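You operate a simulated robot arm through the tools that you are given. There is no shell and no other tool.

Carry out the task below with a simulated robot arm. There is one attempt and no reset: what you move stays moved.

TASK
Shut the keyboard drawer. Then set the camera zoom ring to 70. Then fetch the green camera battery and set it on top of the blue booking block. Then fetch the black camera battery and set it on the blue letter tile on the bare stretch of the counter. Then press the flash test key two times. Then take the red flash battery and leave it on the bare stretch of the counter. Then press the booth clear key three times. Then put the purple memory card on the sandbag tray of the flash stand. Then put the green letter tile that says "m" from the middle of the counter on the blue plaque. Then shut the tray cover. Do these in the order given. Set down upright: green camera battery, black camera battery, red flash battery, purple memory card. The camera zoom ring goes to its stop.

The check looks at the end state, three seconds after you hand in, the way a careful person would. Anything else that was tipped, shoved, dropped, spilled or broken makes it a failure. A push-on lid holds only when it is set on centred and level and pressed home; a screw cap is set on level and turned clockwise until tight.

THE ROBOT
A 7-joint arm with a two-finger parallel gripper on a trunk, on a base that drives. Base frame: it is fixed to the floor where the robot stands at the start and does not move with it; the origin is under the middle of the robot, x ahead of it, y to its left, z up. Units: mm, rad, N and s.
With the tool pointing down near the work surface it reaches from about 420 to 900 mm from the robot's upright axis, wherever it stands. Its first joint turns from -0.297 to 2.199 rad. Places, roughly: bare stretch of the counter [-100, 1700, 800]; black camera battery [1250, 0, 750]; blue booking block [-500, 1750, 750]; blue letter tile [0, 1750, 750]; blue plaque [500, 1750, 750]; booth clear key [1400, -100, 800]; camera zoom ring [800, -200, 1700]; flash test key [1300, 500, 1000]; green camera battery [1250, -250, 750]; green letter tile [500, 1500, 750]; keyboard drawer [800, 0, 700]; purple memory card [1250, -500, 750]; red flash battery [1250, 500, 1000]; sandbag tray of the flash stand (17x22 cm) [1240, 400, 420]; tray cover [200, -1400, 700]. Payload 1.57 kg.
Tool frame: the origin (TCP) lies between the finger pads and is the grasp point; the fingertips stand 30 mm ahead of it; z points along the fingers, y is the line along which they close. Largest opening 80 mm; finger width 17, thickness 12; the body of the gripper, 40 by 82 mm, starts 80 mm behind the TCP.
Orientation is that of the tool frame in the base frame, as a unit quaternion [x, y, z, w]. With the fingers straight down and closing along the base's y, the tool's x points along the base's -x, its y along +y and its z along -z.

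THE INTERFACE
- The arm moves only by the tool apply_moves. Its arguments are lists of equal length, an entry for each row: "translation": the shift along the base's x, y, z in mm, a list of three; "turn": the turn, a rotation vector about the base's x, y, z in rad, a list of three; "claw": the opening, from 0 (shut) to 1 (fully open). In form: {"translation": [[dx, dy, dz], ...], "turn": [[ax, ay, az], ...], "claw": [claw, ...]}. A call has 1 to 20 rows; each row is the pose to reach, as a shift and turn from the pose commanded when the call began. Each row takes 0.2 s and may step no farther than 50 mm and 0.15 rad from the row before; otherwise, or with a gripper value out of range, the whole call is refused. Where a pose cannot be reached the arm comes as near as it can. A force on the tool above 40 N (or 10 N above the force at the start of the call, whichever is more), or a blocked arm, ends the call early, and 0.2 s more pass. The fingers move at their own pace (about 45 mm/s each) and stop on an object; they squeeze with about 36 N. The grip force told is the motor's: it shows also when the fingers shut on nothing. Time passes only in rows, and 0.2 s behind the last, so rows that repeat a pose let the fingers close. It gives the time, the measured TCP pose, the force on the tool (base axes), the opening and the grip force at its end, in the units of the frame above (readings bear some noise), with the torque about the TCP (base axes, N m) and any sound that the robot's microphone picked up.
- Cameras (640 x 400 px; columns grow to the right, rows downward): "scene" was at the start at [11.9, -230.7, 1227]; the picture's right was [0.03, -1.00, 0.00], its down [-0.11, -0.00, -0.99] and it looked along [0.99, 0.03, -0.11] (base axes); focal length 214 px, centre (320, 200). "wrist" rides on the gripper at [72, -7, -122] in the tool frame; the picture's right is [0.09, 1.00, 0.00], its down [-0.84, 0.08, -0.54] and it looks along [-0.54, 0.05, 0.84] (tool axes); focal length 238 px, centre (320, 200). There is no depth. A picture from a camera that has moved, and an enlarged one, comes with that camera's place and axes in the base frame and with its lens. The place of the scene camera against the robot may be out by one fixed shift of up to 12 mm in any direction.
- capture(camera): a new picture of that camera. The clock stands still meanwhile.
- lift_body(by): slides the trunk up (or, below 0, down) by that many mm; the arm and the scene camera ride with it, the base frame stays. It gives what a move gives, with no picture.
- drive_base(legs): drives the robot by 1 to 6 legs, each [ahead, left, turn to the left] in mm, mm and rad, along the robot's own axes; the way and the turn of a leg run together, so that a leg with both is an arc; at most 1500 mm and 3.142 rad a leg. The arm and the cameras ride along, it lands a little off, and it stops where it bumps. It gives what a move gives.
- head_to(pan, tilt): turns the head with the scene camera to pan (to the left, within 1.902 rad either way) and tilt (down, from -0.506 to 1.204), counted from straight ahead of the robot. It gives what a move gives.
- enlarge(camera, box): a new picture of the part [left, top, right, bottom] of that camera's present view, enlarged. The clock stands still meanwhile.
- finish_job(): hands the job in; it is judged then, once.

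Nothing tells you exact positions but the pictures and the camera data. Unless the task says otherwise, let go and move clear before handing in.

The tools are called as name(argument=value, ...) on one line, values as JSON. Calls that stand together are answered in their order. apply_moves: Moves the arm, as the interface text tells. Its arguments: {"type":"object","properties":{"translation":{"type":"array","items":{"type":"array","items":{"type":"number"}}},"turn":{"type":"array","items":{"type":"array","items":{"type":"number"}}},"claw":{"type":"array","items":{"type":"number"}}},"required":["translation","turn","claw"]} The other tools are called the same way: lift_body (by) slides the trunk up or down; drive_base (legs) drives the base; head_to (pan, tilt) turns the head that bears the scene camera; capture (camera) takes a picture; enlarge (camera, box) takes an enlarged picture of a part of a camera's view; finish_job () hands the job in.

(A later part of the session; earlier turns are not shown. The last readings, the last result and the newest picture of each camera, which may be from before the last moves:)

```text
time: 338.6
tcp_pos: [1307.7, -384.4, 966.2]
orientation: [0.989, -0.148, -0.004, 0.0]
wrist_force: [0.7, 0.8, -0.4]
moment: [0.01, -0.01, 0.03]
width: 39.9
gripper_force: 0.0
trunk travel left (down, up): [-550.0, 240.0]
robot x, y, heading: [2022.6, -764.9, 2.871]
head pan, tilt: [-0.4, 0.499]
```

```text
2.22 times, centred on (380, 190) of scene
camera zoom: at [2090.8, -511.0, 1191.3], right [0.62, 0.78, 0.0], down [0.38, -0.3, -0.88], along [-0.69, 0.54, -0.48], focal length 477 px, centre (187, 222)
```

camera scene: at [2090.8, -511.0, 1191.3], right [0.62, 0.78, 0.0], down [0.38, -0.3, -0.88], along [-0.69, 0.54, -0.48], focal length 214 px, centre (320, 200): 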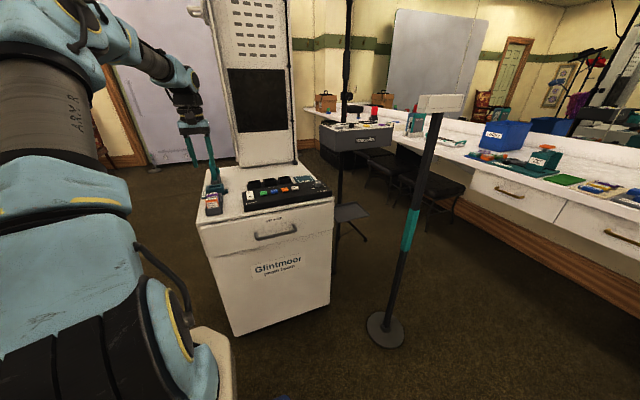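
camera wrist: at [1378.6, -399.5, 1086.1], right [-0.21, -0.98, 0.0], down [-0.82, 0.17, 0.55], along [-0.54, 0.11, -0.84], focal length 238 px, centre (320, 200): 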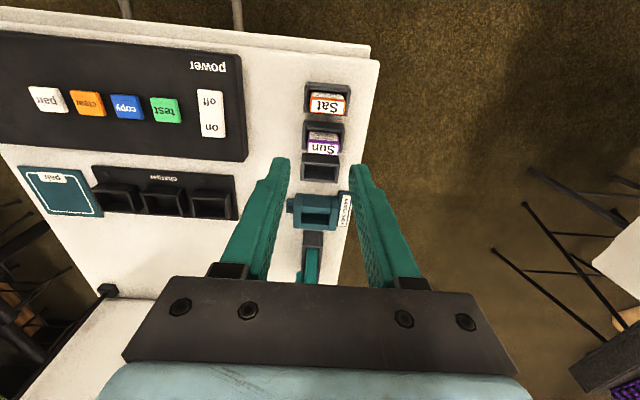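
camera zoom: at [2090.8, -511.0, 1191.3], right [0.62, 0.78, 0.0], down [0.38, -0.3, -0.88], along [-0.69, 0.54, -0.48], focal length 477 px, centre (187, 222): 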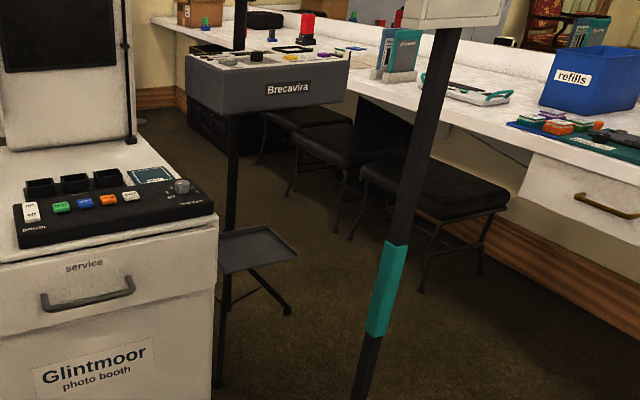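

The front-right side of the pole is the best way to reach the tray later. First I'll pick the Sun card: descend for an exact fix on it.

apply_moves(translation=[[-8, 1, -20], [-15, 2, -40], [-20, 3, -60]], turn=[[0, 0, 0], [0, 0, 0], [0, 0, 0]], claw=[0.7, 0.7, 0.7])

enlarge(camera="wrist", box=[240, 80, 400, 180])

apply_moves(translation=[[35, -9, 0], [70, -19, 0]], turn=[[0, 0, 0], [0, 0, 0]], claw=[0.7, 0.7])

enlarge(camera="wrist", box=[240, 100, 400, 200])

```text
time: 339.4
tcp_pos: [1289.3, -380.5, 905.8]
orientation: [0.989, -0.149, -0.004, 0.0]
wrist_force: [0.1, 0.6, 0.8]
moment: [-0.02, -0.02, -0.01]
width: 56.0
gripper_force: 0.1
trunk travel left (down, up): [-550.0, 240.0]
robot x, y, heading: [2024.7, -762.2, 2.868]
head pan, tilt: [-0.4, 0.499]
```

```text
4.00 times, centred on (320, 130) of wrist
camera zoom: at [1360.4, -395.8, 1026.5], right [-0.21, -0.98, 0.0], down [-0.82, 0.17, 0.55], along [-0.54, 0.11, -0.84], focal length 953 px, centre (320, 480)
```

zoom: 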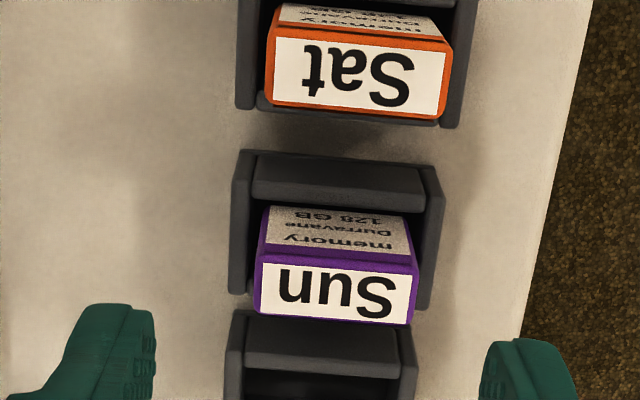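

```text
time: 340.0
tcp_pos: [1358.1, -401.1, 903.3]
orientation: [0.989, -0.149, -0.004, 0.001]
wrist_force: [0.2, 0.8, 0.3]
moment: [0.02, 0.0, -0.02]
width: 56.0
gripper_force: 0.0
trunk travel left (down, up): [-550.0, 240.0]
robot x, y, heading: [2020.5, -763.0, 2.874]
head pan, tilt: [-0.4, 0.499]
```

```text
4.00 times, centred on (320, 150) of wrist
camera zoom: at [1429.0, -417.4, 1025.1], right [-0.2, -0.98, 0.0], down [-0.82, 0.17, 0.55], along [-0.54, 0.11, -0.84], focal length 953 px, centre (320, 400)
```

zoom: 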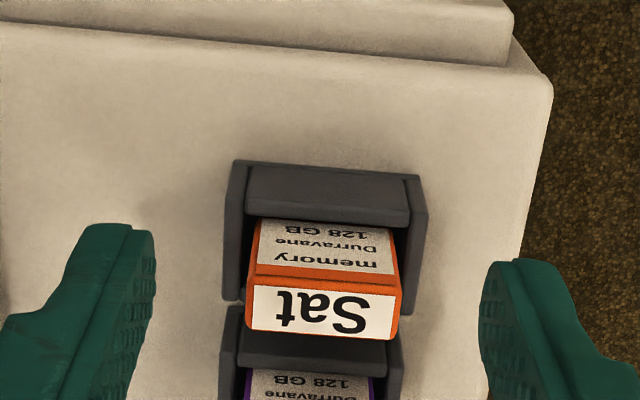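

Both card tops are at z≈818; the Sun card's centre is (1276.4, -382). Moving over it and descending with a 56 mm opening.

apply_moves(translation=[[-40, 9, 0], [-81, 19, -5], [-81, 19, -30], [-81, 19, -55], [-81, 19, -72], [-81, 19, -80]], turn=[[0, 0, -0.01], [0, 0, -0.02], [0, 0, -0.02], [0, 0, -0.02], [0, 0, -0.02], [0, 0, -0.02]], claw=[0.7, 0.7, 0.7, 0.7, 0.7, 0.7])

enlarge(camera="wrist", box=[230, 120, 390, 220])

```text
time: 341.4
tcp_pos: [1275.6, -380.9, 825.6]
orientation: [0.987, -0.16, -0.004, 0.001]
wrist_force: [0.2, 0.4, -0.4]
moment: [0.0, -0.01, 0.01]
width: 56.0
gripper_force: 0.1
trunk travel left (down, up): [-550.0, 240.0]
robot x, y, heading: [2020.3, -763.1, 2.867]
head pan, tilt: [-0.4, 0.499]
```

```text
4.00 times, centred on (310, 170) of wrist
camera zoom: at [1346.5, -397.8, 945.4], right [-0.22, -0.97, 0.0], down [-0.82, 0.19, 0.55], along [-0.53, 0.12, -0.84], focal length 953 px, centre (360, 320)
```

zoom: 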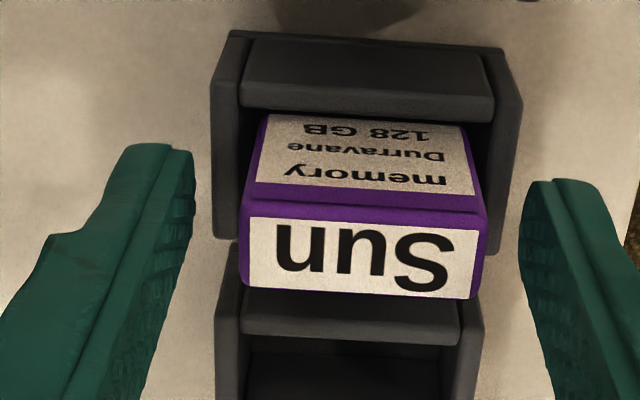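

apply_moves(translation=[[0, 0, -2], [0, 0, -3], [0, 0, -3], [0, 0, -3], [0, 0, -3], [0, 0, -3]], turn=[[0, 0, 0], [0, 0, 0], [0, 0, 0], [0, 0, 0], [0, 0, 0], [0, 0, 0]], claw=[0.7, 0.7, 0, 0, 0, 0])

apply_moves(translation=[[0, 0, 1], [0, 0, 2], [0, 0, 3], [0, 0, 4], [0, 0, 5], [0, 0, 6], [0, 0, 8], [0, 0, 10], [0, 0, 12], [0, 0, 15], [0, 0, 18], [0, 0, 22], [0, 0, 26], [0, 0, 31], [0, 0, 37], [0, 0, 44]], turn=[[0, 0, 0], [0, 0, 0], [0, 0, 0], [0, 0, 0], [0, 0, 0], [0, 0, 0], [0, 0, 0], [0, 0, 0], [0, 0, 0], [0, 0, 0], [0, 0, 0], [0, 0, 0], [0, 0, 0], [0, 0, 0], [0, 0, 0], [0, 0, 0]], claw=[0, 0, 0, 0, 0, 0, 0, 0, 0, 0, 0, 0, 0, 0, 0, 0])

capture(camera="wrist")

enlarge(camera="wrist", box=[230, 100, 390, 220])

```text
time: 342.8
tcp_pos: [1276.7, -379.9, 822.0]
orientation: [0.987, -0.159, -0.004, 0.0]
wrist_force: [0.8, 0.5, -0.4]
moment: [-0.01, 0.02, 0.0]
width: 37.1
gripper_force: 35.8
trunk travel left (down, up): [-550.0, 240.0]
robot x, y, heading: [2024.9, -766.3, 2.876]
head pan, tilt: [-0.4, 0.499]
```

```text
time: 346.2
tcp_pos: [1277.2, -379.0, 866.9]
orientation: [0.987, -0.158, -0.004, 0.0]
wrist_force: [0.4, -0.7, -0.3]
moment: [-0.02, 0.02, 0.0]
width: 37.0
gripper_force: 36.3
trunk travel left (down, up): [-550.0, 240.0]
robot x, y, heading: [2022.9, -766.2, 2.874]
head pan, tilt: [-0.4, 0.499]
```

```text
taken
camera wrist: at [1347.0, -397.5, 987.4], right [-0.22, -0.97, 0.0], down [-0.81, 0.19, 0.55], along [-0.53, 0.12, -0.84], focal length 238 px, centre (320, 200)
```

wrist: 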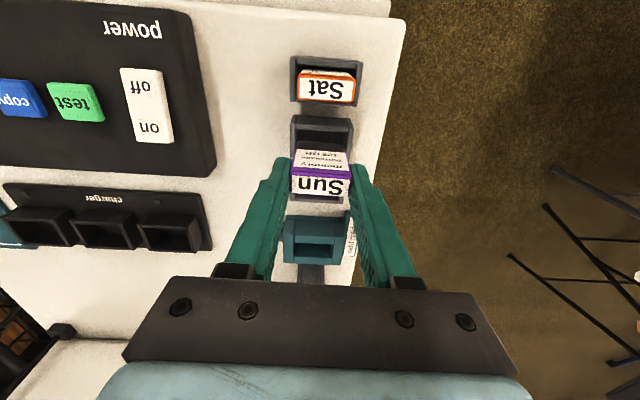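

```text
3.33 times, centred on (310, 160) of wrist
camera zoom: at [1347.0, -397.5, 987.4], right [-0.22, -0.97, 0.0], down [-0.81, 0.19, 0.55], along [-0.53, 0.12, -0.84], focal length 794 px, centre (353, 333)
```

zoom: 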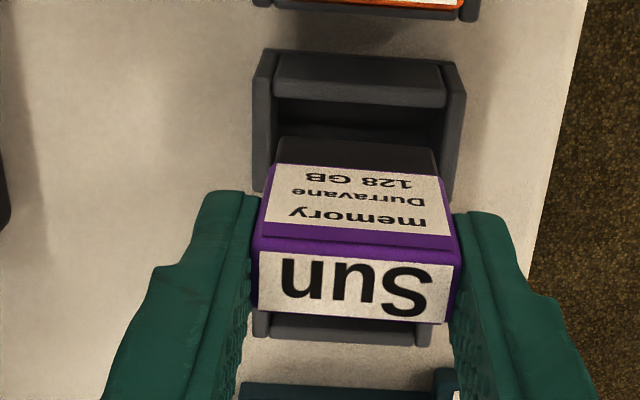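

The Sun card is in hand. I'll raise it well clear and drive out through the aisle again, to approach the tray from the front.

apply_moves(translation=[[0, 0, 8], [0, 0, 20], [0, 0, 36], [0, 0, 54], [0, 0, 74], [0, 0, 94], [0, 0, 112], [0, 0, 124]], turn=[[0, 0, 0], [0, 0, 0], [0, 0, 0], [0, 0, 0], [0, 0, 0], [0, 0, 0], [0, 0, 0], [0, 0, 0]], claw=[0, 0, 0, 0, 0, 0, 0, 0])

drive_base(legs=[[0, 358, 0], [1180, 0, 0], [1180, 0, 0]])

capture(camera="wrist")

```text
time: 348.0
tcp_pos: [1276.2, -380.4, 989.1]
orientation: [0.987, -0.158, -0.003, 0.0]
wrist_force: [0.0, -0.3, -0.9]
moment: [0.01, 0.01, -0.02]
width: 36.6
gripper_force: 36.3
trunk travel left (down, up): [-550.0, 240.0]
robot x, y, heading: [2022.7, -764.5, 2.872]
head pan, tilt: [-0.4, 0.499]
```

```text
time: 361.5
tcp_pos: [-1080.1, -46.1, 989.7]
orientation: [0.985, -0.172, -0.004, 0.001]
wrist_force: [-0.1, -0.4, -0.2]
moment: [0.01, 0.0, 0.0]
width: 36.9
gripper_force: 35.5
trunk travel left (down, up): [-550.0, 240.0]
robot x, y, heading: [-340.1, -451.0, 2.843]
head pan, tilt: [-0.4, 0.499]
```

```text
taken
camera wrist: at [-1009.1, -64.4, 1110.4], right [-0.25, -0.97, 0.0], down [-0.81, 0.21, 0.55], along [-0.53, 0.14, -0.84], focal length 238 px, centre (320, 200)
```

wrist: 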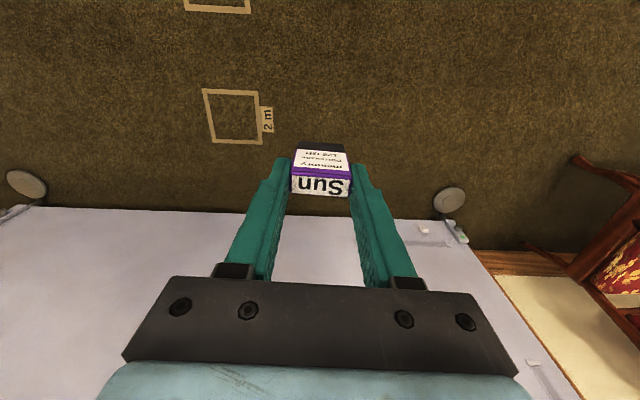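

Now turning around to face the booth's front-left, then sliding left in front of the flash stand.

drive_base(legs=[[0, 0, -1.45], [0, 0, -1.42]])

drive_base(legs=[[0, 980, 0]])

head_to(pan=0.0, tilt=0.45)

capture(camera="scene")

capture(camera="wrist")

```text
time: 369.0
tcp_pos: [476.4, -651.5, 988.7]
orientation: [0.044, 0.999, 0.001, 0.003]
wrist_force: [-0.2, -0.4, -0.2]
moment: [-0.01, -0.01, -0.02]
width: 36.7
gripper_force: 35.7
trunk travel left (down, up): [-550.0, 240.0]
robot x, y, heading: [-342.3, -443.7, -0.039]
head pan, tilt: [-0.4, 0.499]
```

```text
time: 374.1
tcp_pos: [519.7, 331.5, 990.6]
orientation: [0.052, 0.999, 0.0, 0.003]
wrist_force: [0.3, 0.9, -0.4]
moment: [-0.01, -0.01, 0.01]
width: 36.7
gripper_force: 36.1
trunk travel left (down, up): [-550.0, 240.0]
robot x, y, heading: [-294.5, 544.2, -0.05]
head pan, tilt: [-0.4, 0.499]
```

```text
time: 375.0
tcp_pos: [518.9, 331.6, 989.5]
orientation: [0.052, 0.999, 0.0, 0.004]
wrist_force: [-0.5, -1.1, -0.6]
moment: [0.0, 0.02, 0.03]
width: 36.8
gripper_force: 36.2
trunk travel left (down, up): [-550.0, 240.0]
robot x, y, heading: [-294.2, 547.5, -0.054]
head pan, tilt: [0.0, 0.45]
```

```text
taken
camera scene: at [-294.6, 311.7, 1196.0], right [-0.05, -1.0, 0.0], down [-0.44, 0.02, -0.9], along [0.9, -0.05, -0.44], focal length 214 px, centre (320, 200)
```

scene: 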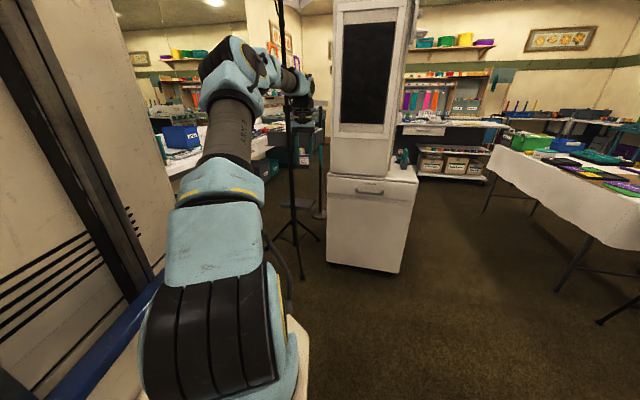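

```text
taken
camera wrist: at [445.5, 331.3, 1110.3], right [0.01, 1.0, 0.0], down [0.84, -0.01, 0.55], along [0.55, -0.01, -0.84], focal length 238 px, centre (320, 200)
```

wrist: 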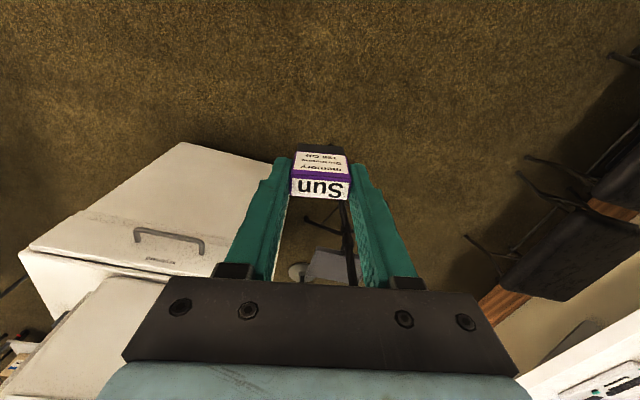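

Clear space here. I'll lower the trunk and arm to tray height now, before moving in under the box.

apply_moves(translation=[[0, 0, -15], [0, 0, -35], [0, 0, -58], [0, 0, -82], [0, 0, -104], [0, 0, -122]], turn=[[0, 0, 0], [0, 0, 0], [0, 0, 0], [0, 0, 0], [0, 0, 0], [0, 0, 0]], claw=[0, 0, 0, 0, 0, 0])

lift_body(by=-320)

capture(camera="wrist")

head_to(pan=0.0, tilt=0.2)

capture(camera="scene")

enlarge(camera="scene", box=[220, 120, 380, 280])

```text
time: 376.4
tcp_pos: [519.2, 330.3, 868.0]
orientation: [0.051, 0.999, 0.0, 0.004]
wrist_force: [0.4, -0.2, -0.9]
moment: [0.03, -0.04, -0.01]
width: 37.0
gripper_force: 36.2
trunk travel left (down, up): [-550.0, 240.0]
robot x, y, heading: [-294.1, 546.4, -0.054]
head pan, tilt: [0.0, 0.45]
```

```text
time: 379.6
tcp_pos: [517.8, 330.7, 547.2]
orientation: [0.051, 0.999, -0.001, 0.003]
wrist_force: [-0.2, 0.0, 0.1]
moment: [-0.01, -0.02, -0.01]
width: 36.7
gripper_force: 35.9
trunk travel left (down, up): [-230.0, 560.0]
robot x, y, heading: [-295.6, 545.1, -0.055]
head pan, tilt: [0.0, 0.45]
```

```text
taken
camera wrist: at [445.1, 331.0, 668.3], right [0.01, 1.0, 0.0], down [0.84, -0.01, 0.55], along [0.55, -0.01, -0.84], focal length 238 px, centre (320, 200)
```

wrist: 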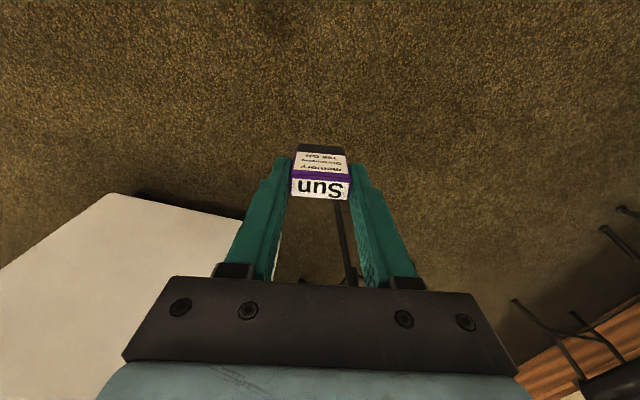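

```text
time: 380.3
tcp_pos: [518.6, 331.2, 547.5]
orientation: [0.051, 0.999, 0.0, 0.003]
wrist_force: [0.7, -0.2, -0.7]
moment: [0.03, -0.02, 0.0]
width: 36.9
gripper_force: 36.1
trunk travel left (down, up): [-230.0, 560.0]
robot x, y, heading: [-296.6, 545.9, -0.055]
head pan, tilt: [0.0, 0.201]
```

```text
taken
camera scene: at [-293.5, 311.6, 899.2], right [-0.05, -1.0, 0.0], down [-0.2, 0.01, -0.98], along [0.98, -0.05, -0.2], focal length 214 px, centre (320, 200)
```

scene: 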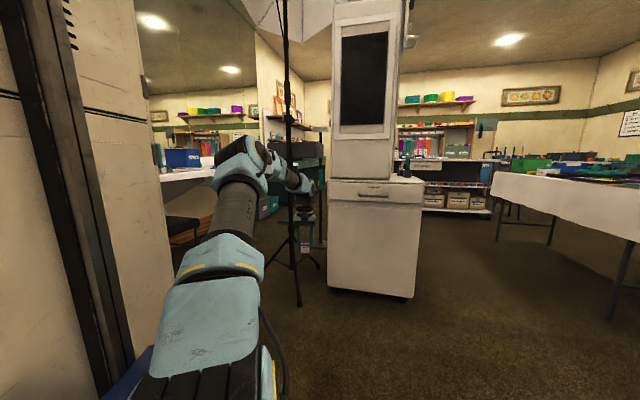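

```text
2.50 times, centred on (300, 200) of scene
camera zoom: at [-293.5, 311.6, 899.2], right [-0.05, -1.0, 0.0], down [-0.2, 0.01, -0.98], along [0.98, -0.05, -0.2], focal length 536 px, centre (370, 200)
```

zoom: 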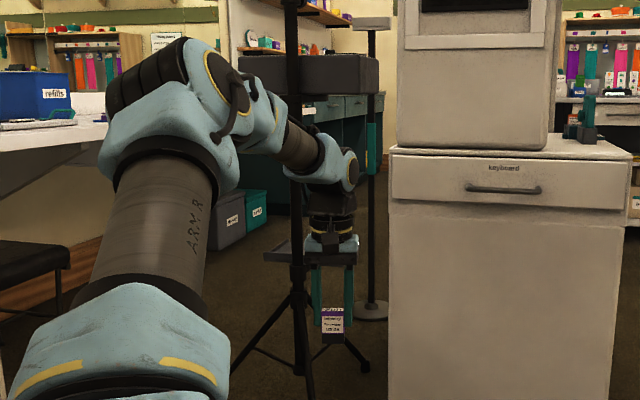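

Good clear view: the pole is left of my hand and the tray just beyond. I'll drive ahead in stages, keeping between the booth corner and the pole.

drive_base(legs=[[450, 17, 0]])

capture(camera="wrist")

capture(camera="scene")

```text
time: 383.0
tcp_pos: [965.8, 325.7, 547.9]
orientation: [0.05, 0.999, 0.0, 0.004]
wrist_force: [-0.7, 0.1, -1.4]
moment: [0.02, -0.03, 0.02]
width: 36.9
gripper_force: 35.8
trunk travel left (down, up): [-230.0, 560.0]
robot x, y, heading: [154.6, 536.7, -0.047]
head pan, tilt: [0.0, 0.201]
```

```text
taken
camera wrist: at [891.8, 324.7, 668.3], right [0.01, 1.0, 0.0], down [0.84, -0.01, 0.55], along [0.55, 0.0, -0.84], focal length 238 px, centre (320, 200)
```

wrist: 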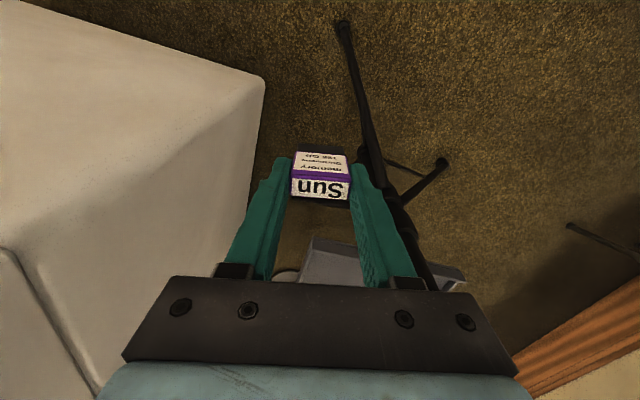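

```text
taken
camera scene: at [153.1, 304.5, 899.0], right [-0.05, -1.0, 0.0], down [-0.2, 0.01, -0.98], along [0.98, -0.05, -0.2], focal length 214 px, centre (320, 200)
```

scene: 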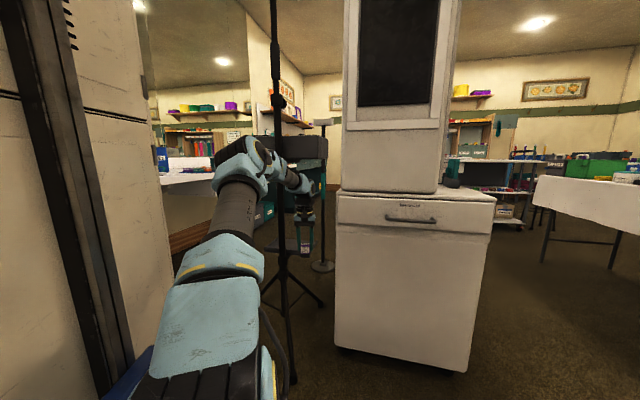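

A tripod leg tip lies at about (857, 380), so I'll drive only 200 mm more and extend the arm for the rest.

drive_base(legs=[[200, 4, 0]])

capture(camera="wrist")

enlarge(camera="scene", box=[220, 100, 380, 280])

```text
time: 384.6
tcp_pos: [1167.7, 319.4, 548.2]
orientation: [0.051, 0.999, 0.001, 0.004]
wrist_force: [-0.2, 0.9, -0.4]
moment: [-0.01, 0.01, 0.03]
width: 36.7
gripper_force: 35.8
trunk travel left (down, up): [-230.0, 560.0]
robot x, y, heading: [358.0, 533.2, -0.052]
head pan, tilt: [0.0, 0.201]
```

```text
taken
camera wrist: at [1093.5, 318.1, 668.3], right [0.01, 1.0, 0.0], down [0.84, -0.01, 0.55], along [0.55, 0.0, -0.84], focal length 238 px, centre (320, 200)
```

wrist: 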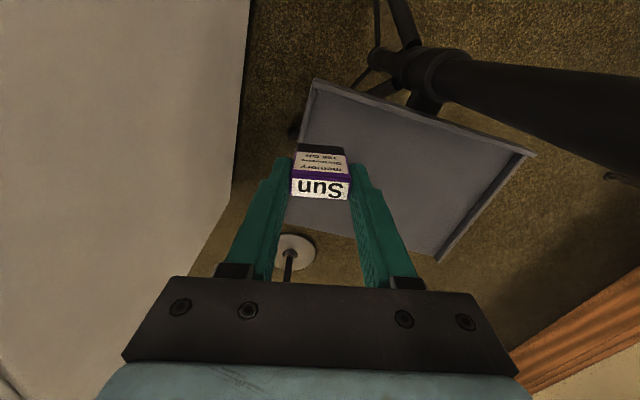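

```text
2.22 times, centred on (300, 190) of scene
camera zoom: at [354.9, 297.9, 899.0], right [-0.05, -1.0, 0.0], down [-0.2, 0.01, -0.98], along [0.98, -0.05, -0.2], focal length 477 px, centre (364, 222)
```

zoom: 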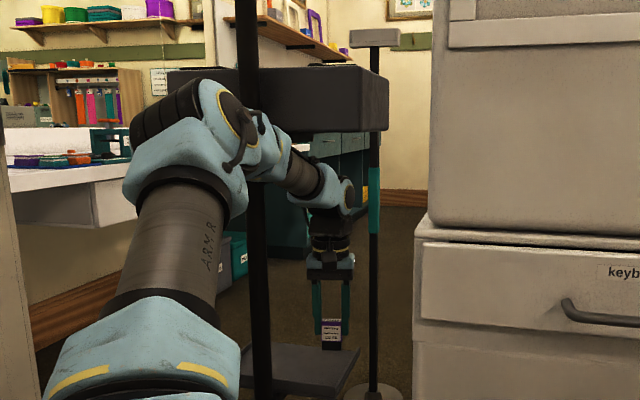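

The tray is right below: front-right corner about (1119, 313), ~235 × 165 mm. I'll extend to about (1241, 318), well inside its right part, and check clearance.

apply_moves(translation=[[12, 0, 0], [28, -0.5, 0], [44, -1, 0], [60, -1, 0], [73, -1.4, 0]], turn=[[0, 0, 0], [0, 0, 0], [0, 0, 0], [0, 0, 0], [0, 0, 0]], claw=[0, 0, 0, 0, 0])

capture(camera="wrist")

enlarge(camera="scene", box=[220, 100, 380, 280])

```text
time: 385.8
tcp_pos: [1241.0, 317.3, 547.3]
orientation: [0.05, 0.999, 0.0, 0.003]
wrist_force: [0.2, -0.2, -0.2]
moment: [-0.01, 0.01, 0.01]
width: 37.0
gripper_force: 35.8
trunk travel left (down, up): [-230.0, 560.0]
robot x, y, heading: [352.6, 529.4, -0.057]
head pan, tilt: [0.0, 0.201]
```

```text
taken
camera wrist: at [1167.4, 316.8, 668.4], right [0.01, 1.0, 0.0], down [0.84, -0.01, 0.55], along [0.55, 0.0, -0.84], focal length 238 px, centre (320, 200)
```

wrist: 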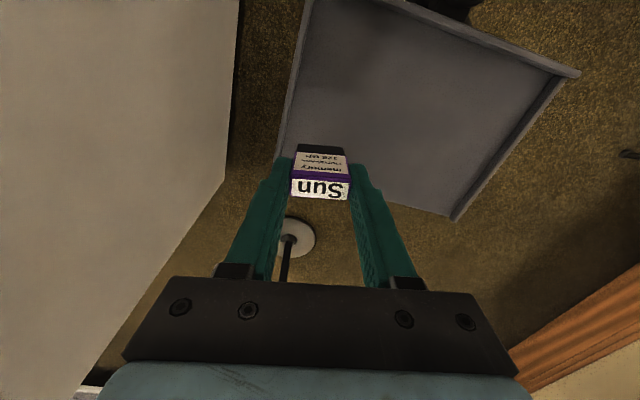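

```text
2.22 times, centred on (300, 190) of scene
camera zoom: at [354.8, 298.0, 899.0], right [-0.05, -1.0, 0.0], down [-0.2, 0.01, -0.98], along [0.98, -0.05, -0.2], focal length 477 px, centre (364, 222)
```

zoom: 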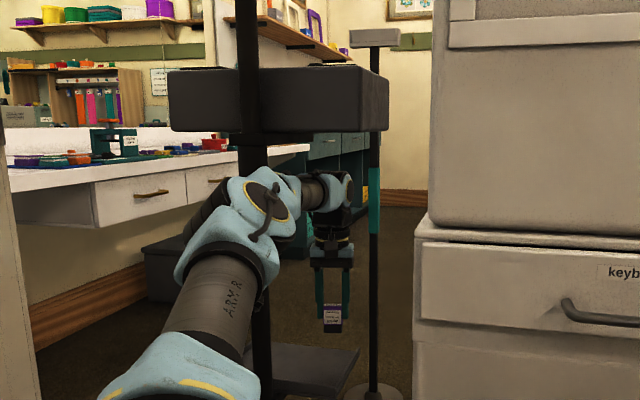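

The card is over the tray's rear right part. I'll shift slightly toward its middle and lower it.

apply_moves(translation=[[-4, 3, 0], [-9, 7, -5], [-9, 7, -15], [-9, 7, -25], [-9, 7, -33], [-9, 7, -40]], turn=[[0, 0, 0], [0, -0.006, 0], [0, -0.006, 0], [0, -0.006, 0], [0, -0.006, 0], [0, -0.006, 0]], claw=[0, 0, 0, 0, 0, 0])

capture(camera="wrist")

enlarge(camera="scene", box=[270, 170, 350, 290])

```text
time: 387.2
tcp_pos: [1231.7, 323.6, 508.1]
orientation: [0.051, 0.999, 0.0, 0.007]
wrist_force: [-0.6, 0.1, -1.1]
moment: [0.04, -0.02, -0.02]
width: 36.7
gripper_force: 36.5
trunk travel left (down, up): [-230.0, 560.0]
robot x, y, heading: [354.1, 532.1, -0.055]
head pan, tilt: [0.0, 0.201]
```

```text
taken
camera wrist: at [1157.0, 324.2, 627.9], right [0.01, 1.0, 0.0], down [0.83, -0.01, 0.55], along [0.55, 0.0, -0.83], focal length 238 px, centre (320, 200)
```

wrist: 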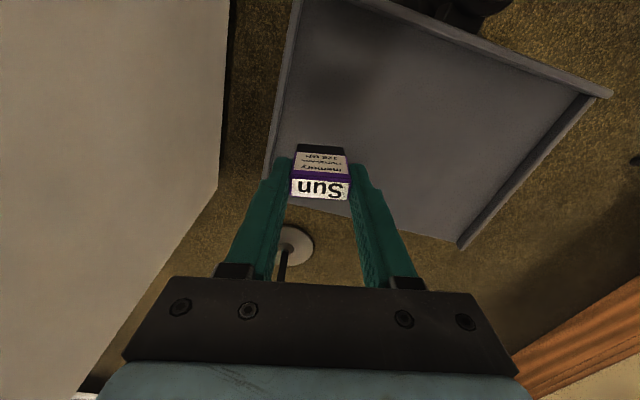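

```text
3.33 times, centred on (310, 230) of scene
camera zoom: at [354.9, 297.9, 899.0], right [-0.05, -1.0, 0.0], down [-0.2, 0.01, -0.98], along [0.98, -0.05, -0.2], focal length 715 px, centre (353, 100)
```

zoom: 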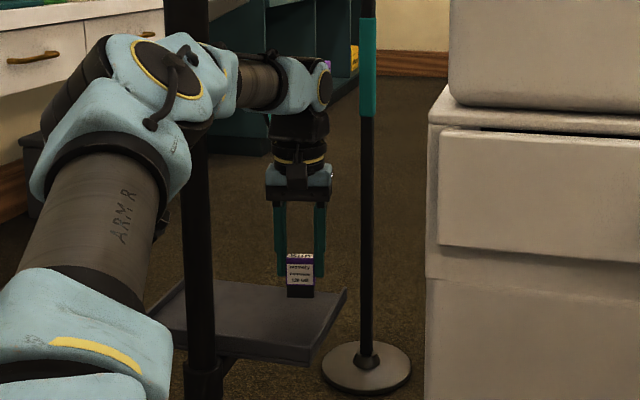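

Over the tray with roughly 15 mm to go. Correcting a slight tilt and lowering slowly.

apply_moves(translation=[[0, 0, -3], [0, 0, -6], [0, 0, -9], [0, 0, -11]], turn=[[0, 0.007, 0], [0, 0.014, 0], [0, 0.014, 0], [0, 0.014, 0]], claw=[0, 0, 0, 0])

apply_moves(translation=[[0, 0, -1], [0, 0, -2], [0, 0, -3]], turn=[[0, 0, 0], [0, 0, 0], [0, 0, 0]], claw=[0, 0, 0])

enlarge(camera="scene", box=[280, 200, 340, 290])

```text
time: 388.2
tcp_pos: [1231.5, 324.8, 497.4]
orientation: [0.05, 0.999, 0.0, 0.0]
wrist_force: [0.3, 0.4, -0.3]
moment: [0.01, 0.02, 0.03]
width: 36.9
gripper_force: 36.1
trunk travel left (down, up): [-230.0, 560.0]
robot x, y, heading: [357.4, 528.9, -0.051]
head pan, tilt: [0.0, 0.201]
```

```text
time: 389.0
tcp_pos: [1230.6, 325.7, 494.2]
orientation: [0.051, 0.999, 0.0, -0.001]
wrist_force: [-0.1, 0.1, -0.8]
moment: [0.01, -0.01, 0.03]
width: 36.8
gripper_force: 35.8
trunk travel left (down, up): [-230.0, 560.0]
robot x, y, heading: [352.1, 531.7, -0.056]
head pan, tilt: [0.0, 0.201]
```

```text
4.44 times, centred on (310, 245) of scene
camera zoom: at [354.9, 297.9, 899.0], right [-0.05, -1.0, 0.0], down [-0.2, 0.01, -0.98], along [0.98, -0.05, -0.2], focal length 953 px, centre (364, 0)
```

zoom: 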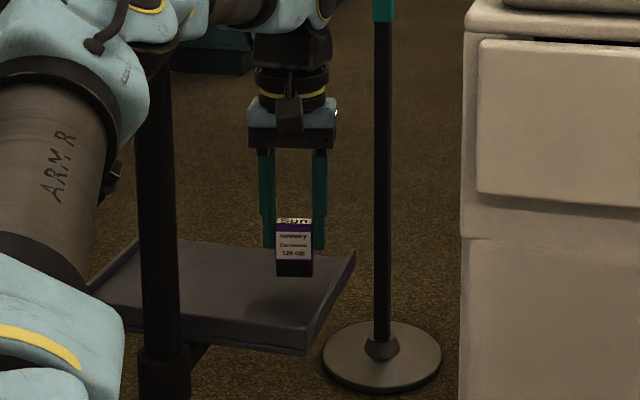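

apply_moves(translation=[[0, 0, -1], [0, 0, -2], [0, 0, -3], [0, 0, -4]], turn=[[0, 0, 0], [0, 0, 0], [0, 0, 0], [0, 0, 0]], claw=[0, 0, 0, 0])

apply_moves(translation=[[0, 0, -1], [0, 0, -2], [0, 0, -3]], turn=[[0, 0, 0], [0, 0, 0], [0, 0, 0]], claw=[0, 0, 0])

```text
time: 390.0
tcp_pos: [1229.7, 324.4, 489.3]
orientation: [0.051, 0.999, 0.0, 0.0]
wrist_force: [-0.5, 0.4, -0.8]
moment: [0.0, 0.01, 0.01]
width: 36.6
gripper_force: 36.6
trunk travel left (down, up): [-230.0, 560.0]
robot x, y, heading: [355.7, 532.3, -0.053]
head pan, tilt: [0.0, 0.201]
```

```text
time: 390.8
tcp_pos: [1230.6, 323.8, 486.5]
orientation: [0.05, 0.999, 0.0, 0.0]
wrist_force: [-1.1, 0.4, -0.8]
moment: [0.03, 0.01, 0.03]
width: 36.9
gripper_force: 36.2
trunk travel left (down, up): [-230.0, 560.0]
robot x, y, heading: [355.4, 530.7, -0.051]
head pan, tilt: [0.0, 0.201]
```

apply_moves(translation=[[0, 0, -1], [0, 0, -2], [0, 0, -3], [0, 0, -4]], turn=[[0, 0, 0], [0, 0, 0], [0, 0, 0], [0, 0, 0]], claw=[0, 0, 0, 0])

enlarge(camera="scene", box=[280, 200, 340, 290])

enlarge(camera="wrist", box=[240, 90, 400, 210])

```text
time: 391.8
tcp_pos: [1231.5, 322.8, 483.1]
orientation: [0.051, 0.999, 0.001, -0.001]
wrist_force: [-0.4, 0.1, -0.7]
moment: [0.0, -0.02, 0.0]
width: 36.6
gripper_force: 35.8
trunk travel left (down, up): [-230.0, 560.0]
robot x, y, heading: [359.4, 530.6, -0.053]
head pan, tilt: [0.0, 0.201]
```

```text
4.44 times, centred on (310, 245) of scene
camera zoom: at [354.9, 297.9, 899.0], right [-0.05, -1.0, 0.0], down [-0.2, 0.01, -0.98], along [0.98, -0.05, -0.2], focal length 953 px, centre (364, 0)
```

zoom: 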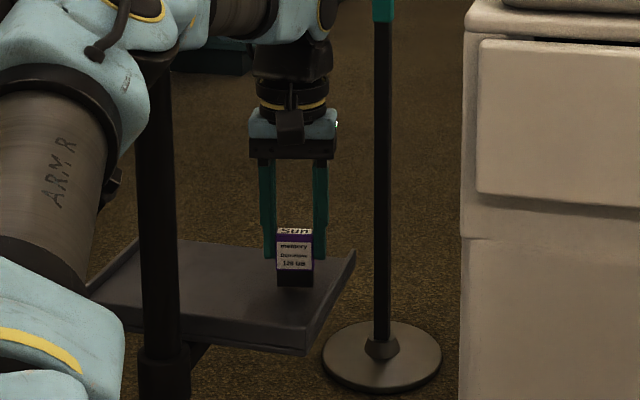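

```text
3.33 times, centred on (320, 150) of wrist
camera zoom: at [1158.5, 323.7, 604.5], right [0.01, 1.0, 0.0], down [0.84, -0.01, 0.54], along [0.54, 0.0, -0.84], focal length 794 px, centre (320, 367)
```

zoom: 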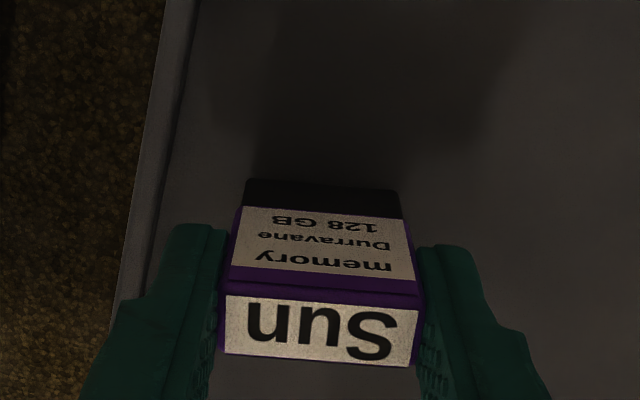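

apply_moves(translation=[[0, 0, -1], [0, 0, -2], [0, 0, -3], [0, 0, -4]], turn=[[0, 0, 0], [0, 0, 0], [0, 0, 0], [0, 0, 0]], claw=[0, 0, 0, 0])

apply_moves(translation=[[0, 0, -1], [0, 0, -2], [0, 0, -3]], turn=[[0, 0, 0], [0, 0, 0], [0, 0, 0]], claw=[0, 0, 0])

```text
time: 392.8
tcp_pos: [1230.8, 324.1, 478.6]
orientation: [0.051, 0.999, 0.001, 0.0]
wrist_force: [0.3, -0.7, 0.0]
moment: [0.01, 0.01, 0.0]
width: 36.9
gripper_force: 35.7
trunk travel left (down, up): [-230.0, 560.0]
robot x, y, heading: [356.7, 534.3, -0.052]
head pan, tilt: [0.0, 0.201]
```

```text
time: 393.6
tcp_pos: [1231.1, 324.1, 478.7]
orientation: [0.051, 0.999, 0.0, 0.001]
wrist_force: [-4.5, 0.6, 15.3]
moment: [0.02, 0.23, 0.03]
width: 36.9
gripper_force: 36.2
trunk travel left (down, up): [-230.0, 560.0]
robot x, y, heading: [354.5, 533.5, -0.05]
head pan, tilt: [0.0, 0.201]
```

Contact with the tray. Easing off a millimetre, opening just enough, and rising straight up.

apply_moves(translation=[[0, 0, 1], [0, 0, 1], [0, 0, 1], [0, 0, 1], [0, 0, 1]], turn=[[0, 0, 0], [0, 0, 0], [0, 0, 0], [0, 0, 0], [0, 0, 0]], claw=[0, 0.5, 0.55, 0.6, 0.6])

apply_moves(translation=[[0, 0, 4], [0, 0, 10], [0, 0, 18], [0, 0, 28], [0, 0, 40], [0, 0, 52], [0, 0, 64]], turn=[[0, 0, 0], [0, 0, 0], [0, 0, 0], [0, 0, 0], [0, 0, 0], [0, 0, 0], [0, 0, 0]], claw=[0.6, 0.6, 0.6, 0.6, 0.6, 0.6, 0.6])

capture(camera="wrist")

enlarge(camera="scene", box=[280, 200, 340, 290])

```text
time: 394.8
tcp_pos: [1231.3, 323.7, 475.3]
orientation: [0.05, 0.999, 0.001, 0.0]
wrist_force: [0.2, -0.9, -1.0]
moment: [0.0, -0.02, -0.01]
width: 47.9
gripper_force: 0.1
trunk travel left (down, up): [-230.0, 560.0]
robot x, y, heading: [355.7, 531.8, -0.052]
head pan, tilt: [0.0, 0.201]
```

```text
time: 396.4
tcp_pos: [1230.9, 324.1, 541.7]
orientation: [0.051, 0.999, 0.0, -0.001]
wrist_force: [-0.6, 0.0, 0.1]
moment: [0.01, -0.01, 0.0]
width: 47.9
gripper_force: 0.0
trunk travel left (down, up): [-230.0, 560.0]
robot x, y, heading: [354.7, 534.5, -0.055]
head pan, tilt: [0.0, 0.201]
```

```text
taken
camera wrist: at [1158.7, 323.9, 662.5], right [0.01, 1.0, 0.0], down [0.84, -0.01, 0.54], along [0.54, -0.01, -0.84], focal length 238 px, centre (320, 200)
```

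wrist: 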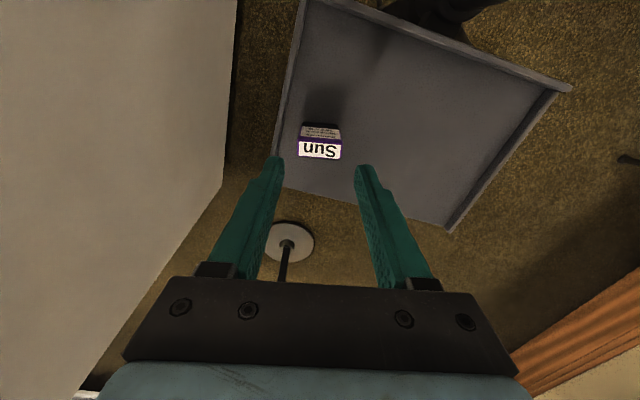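

```text
4.44 times, centred on (310, 245) of scene
camera zoom: at [354.8, 297.9, 899.0], right [-0.05, -1.0, 0.0], down [-0.2, 0.01, -0.98], along [0.98, -0.05, -0.2], focal length 953 px, centre (364, 0)
```

zoom: 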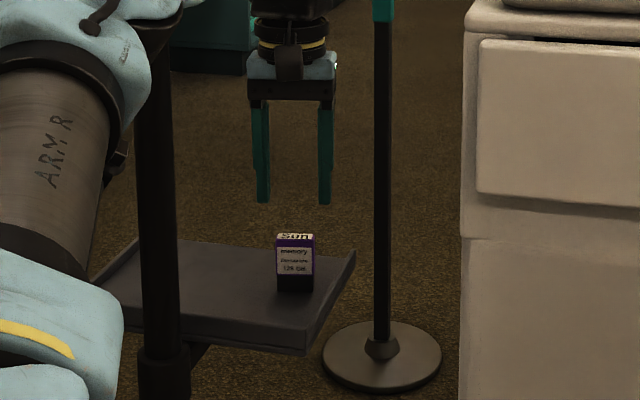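

The purple card stands upright on the tray. I'll retract the arm, back out the same way, and raise the trunk again.

apply_moves(translation=[[-12, 0, 5], [-28, 0, 10], [-44, 0, 10], [-60, 0, 10], [-72, 0, 10]], turn=[[0, 0, 0], [0, 0, 0], [0, 0, 0], [0, 0, 0], [0, 0, 0]], claw=[0.6, 0.6, 0.6, 0.6, 0.6])

drive_base(legs=[[-640, 0, 0]])

lift_body(by=320)

enlarge(camera="scene", box=[220, 160, 380, 300])

```text
time: 397.6
tcp_pos: [1158.2, 323.3, 549.0]
orientation: [0.051, 0.999, 0.0, 0.001]
wrist_force: [0.9, -0.3, -0.9]
moment: [-0.03, 0.0, -0.01]
width: 47.8
gripper_force: 0.0
trunk travel left (down, up): [-230.0, 560.0]
robot x, y, heading: [354.6, 532.7, -0.05]
head pan, tilt: [0.0, 0.201]
```

```text
time: 401.2
tcp_pos: [516.9, 359.8, 549.0]
orientation: [0.048, 0.999, 0.0, 0.0]
wrist_force: [-0.1, -0.3, 0.5]
moment: [0.0, 0.02, 0.0]
width: 47.9
gripper_force: 0.0
trunk travel left (down, up): [-230.0, 560.0]
robot x, y, heading: [-288.9, 560.0, -0.046]
head pan, tilt: [0.0, 0.201]
```

```text
time: 404.4
tcp_pos: [515.7, 360.0, 868.0]
orientation: [0.048, 0.999, 0.0, -0.001]
wrist_force: [-0.5, 0.0, -0.5]
moment: [0.01, 0.03, -0.01]
width: 47.9
gripper_force: 0.0
trunk travel left (down, up): [-550.0, 240.0]
robot x, y, heading: [-282.6, 561.5, -0.046]
head pan, tilt: [0.0, 0.201]
```

```text
2.86 times, centred on (300, 230) of scene
camera zoom: at [-287.0, 330.5, 1219.2], right [-0.05, -1.0, 0.0], down [-0.2, 0.01, -0.98], along [0.98, -0.05, -0.2], focal length 613 px, centre (377, 114)
```

zoom: 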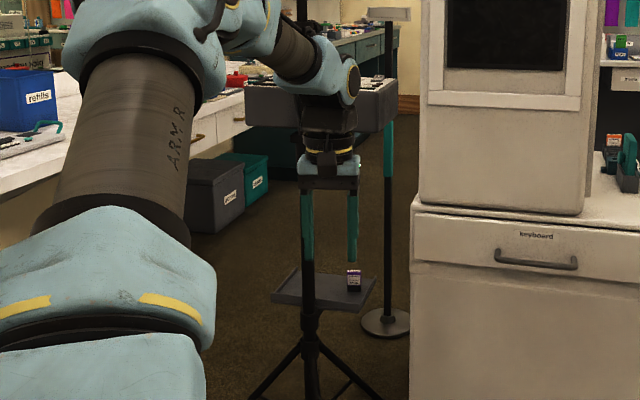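

Next: the green "m" tile near (438, 1586) to the blue "Break" plaque near (545, 1823). I'll raise the arm a bit, turn to the counter and drive up in front of the tile.

apply_moves(translation=[[0, 0, 25], [0, 0, 55], [0, 0, 90], [0, 0, 120]], turn=[[0, 0, 0], [0, 0, 0], [0, 0, 0], [0, 0, 0]], claw=[0.6, 0.6, 0.6, 0.6])

drive_base(legs=[[0, 0, 1.336], [0, -249, 0], [380, 0, 0]])

capture(camera="wrist")

head_to(pan=-0.1, tilt=0.5)

capture(camera="scene")

```text
time: 405.4
tcp_pos: [514.6, 359.2, 989.8]
orientation: [0.048, 0.999, 0.0, -0.001]
wrist_force: [0.0, 0.0, -0.7]
moment: [0.01, 0.01, 0.02]
width: 47.9
gripper_force: 0.0
trunk travel left (down, up): [-550.0, 240.0]
robot x, y, heading: [-288.8, 563.0, -0.049]
head pan, tilt: [0.0, 0.201]
```

```text
time: 412.5
tcp_pos: [438.3, 1597.6, 988.8]
orientation: [-0.581, 0.814, 0.0, 0.0]
wrist_force: [-1.0, 0.0, -0.1]
moment: [0.03, 0.01, 0.01]
width: 47.8
gripper_force: 0.0
trunk travel left (down, up): [-550.0, 240.0]
robot x, y, heading: [53.1, 861.9, 1.291]
head pan, tilt: [0.0, 0.201]
```

```text
taken
camera wrist: at [420.6, 1526.9, 1110.2], right [-0.97, 0.23, 0.0], down [0.2, 0.82, 0.54], along [0.13, 0.53, -0.84], focal length 238 px, centre (320, 200)
```

wrist: 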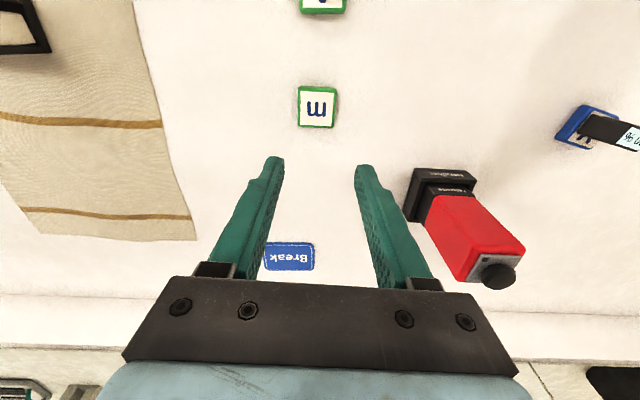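

```text
time: 413.3
tcp_pos: [437.9, 1597.1, 988.9]
orientation: [-0.581, 0.814, -0.001, 0.0]
wrist_force: [-0.2, -0.1, -0.4]
moment: [0.05, -0.03, 0.01]
width: 48.0
gripper_force: 0.0
trunk travel left (down, up): [-550.0, 240.0]
robot x, y, heading: [55.0, 861.5, 1.287]
head pan, tilt: [-0.099, 0.499]
```

```text
taken
camera scene: at [286.3, 803.6, 1191.4], right [0.93, -0.37, 0.0], down [-0.18, -0.44, -0.88], along [0.33, 0.82, -0.48], focal length 214 px, centre (320, 200)
```

scene: 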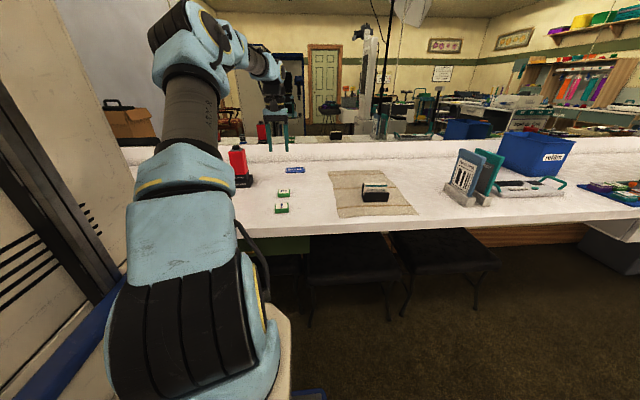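

enlarge(camera="wrist", box=[240, 50, 400, 150])

enlarge(camera="wrist", box=[220, 200, 380, 300])

enlarge(camera="scene", box=[220, 140, 420, 240])

```text
4.00 times, centred on (320, 100) of wrist
camera zoom: at [420.6, 1526.8, 1110.3], right [-0.97, 0.23, 0.0], down [0.2, 0.82, 0.54], along [0.13, 0.53, -0.84], focal length 953 px, centre (320, 600)
```

zoom: 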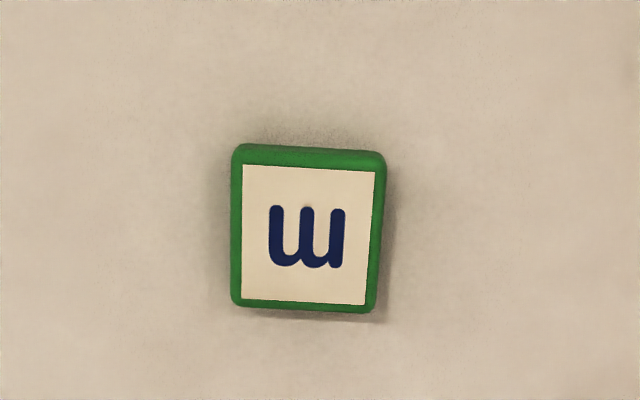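

```text
4.00 times, centred on (300, 250) of wrist
camera zoom: at [420.6, 1526.8, 1110.3], right [-0.97, 0.23, 0.0], down [0.2, 0.82, 0.54], along [0.13, 0.53, -0.84], focal length 953 px, centre (400, 0)
```

zoom: 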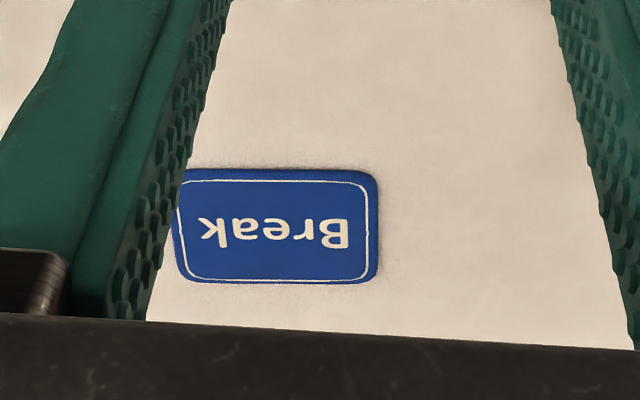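

```text
3.20 times, centred on (320, 190) of scene
camera zoom: at [286.3, 803.6, 1191.4], right [0.93, -0.37, 0.0], down [-0.18, -0.44, -0.88], along [0.33, 0.82, -0.48], focal length 686 px, centre (320, 232)
```

zoom: 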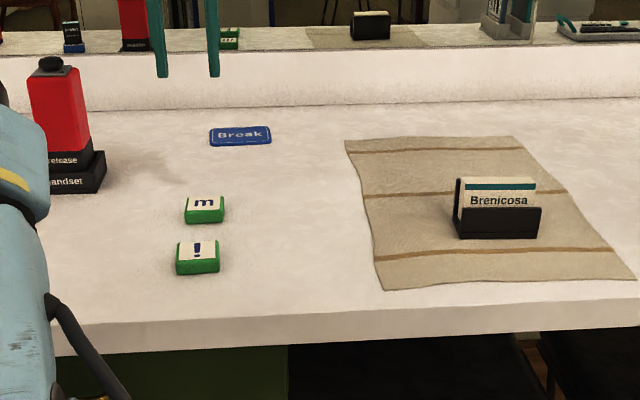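

The "m" tile's centre is (440.4, 1588.6), top z≈806. I'll align and descend around it.

apply_moves(translation=[[1, -4, -25], [2.4, -8.5, -55], [2.4, -8.5, -90], [2.4, -8.5, -115], [2.4, -8.5, -135]], turn=[[0, 0, 0.025], [0, 0, 0.053], [0, 0, 0.053], [0, 0, 0.053], [0, 0, 0.053]], claw=[0.75, 0.75, 0.75, 0.75, 0.75])

enlarge(camera="wrist", box=[220, 90, 420, 215])

```text
time: 414.5
tcp_pos: [440.9, 1587.3, 853.5]
orientation: [-0.603, 0.798, -0.001, -0.001]
wrist_force: [1.4, -0.4, -0.2]
moment: [0.04, 0.01, 0.01]
width: 60.2
gripper_force: 0.1
trunk travel left (down, up): [-550.0, 240.0]
robot x, y, heading: [53.9, 860.3, 1.289]
head pan, tilt: [-0.099, 0.499]
```

```text
3.20 times, centred on (320, 152) of wrist
camera zoom: at [426.2, 1515.7, 975.7], right [-0.98, 0.18, 0.0], down [0.15, 0.83, 0.54], along [0.1, 0.53, -0.84], focal length 763 px, centre (320, 352)
```

zoom: 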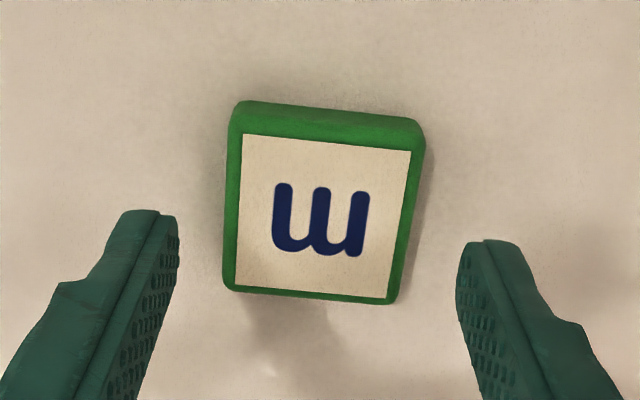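

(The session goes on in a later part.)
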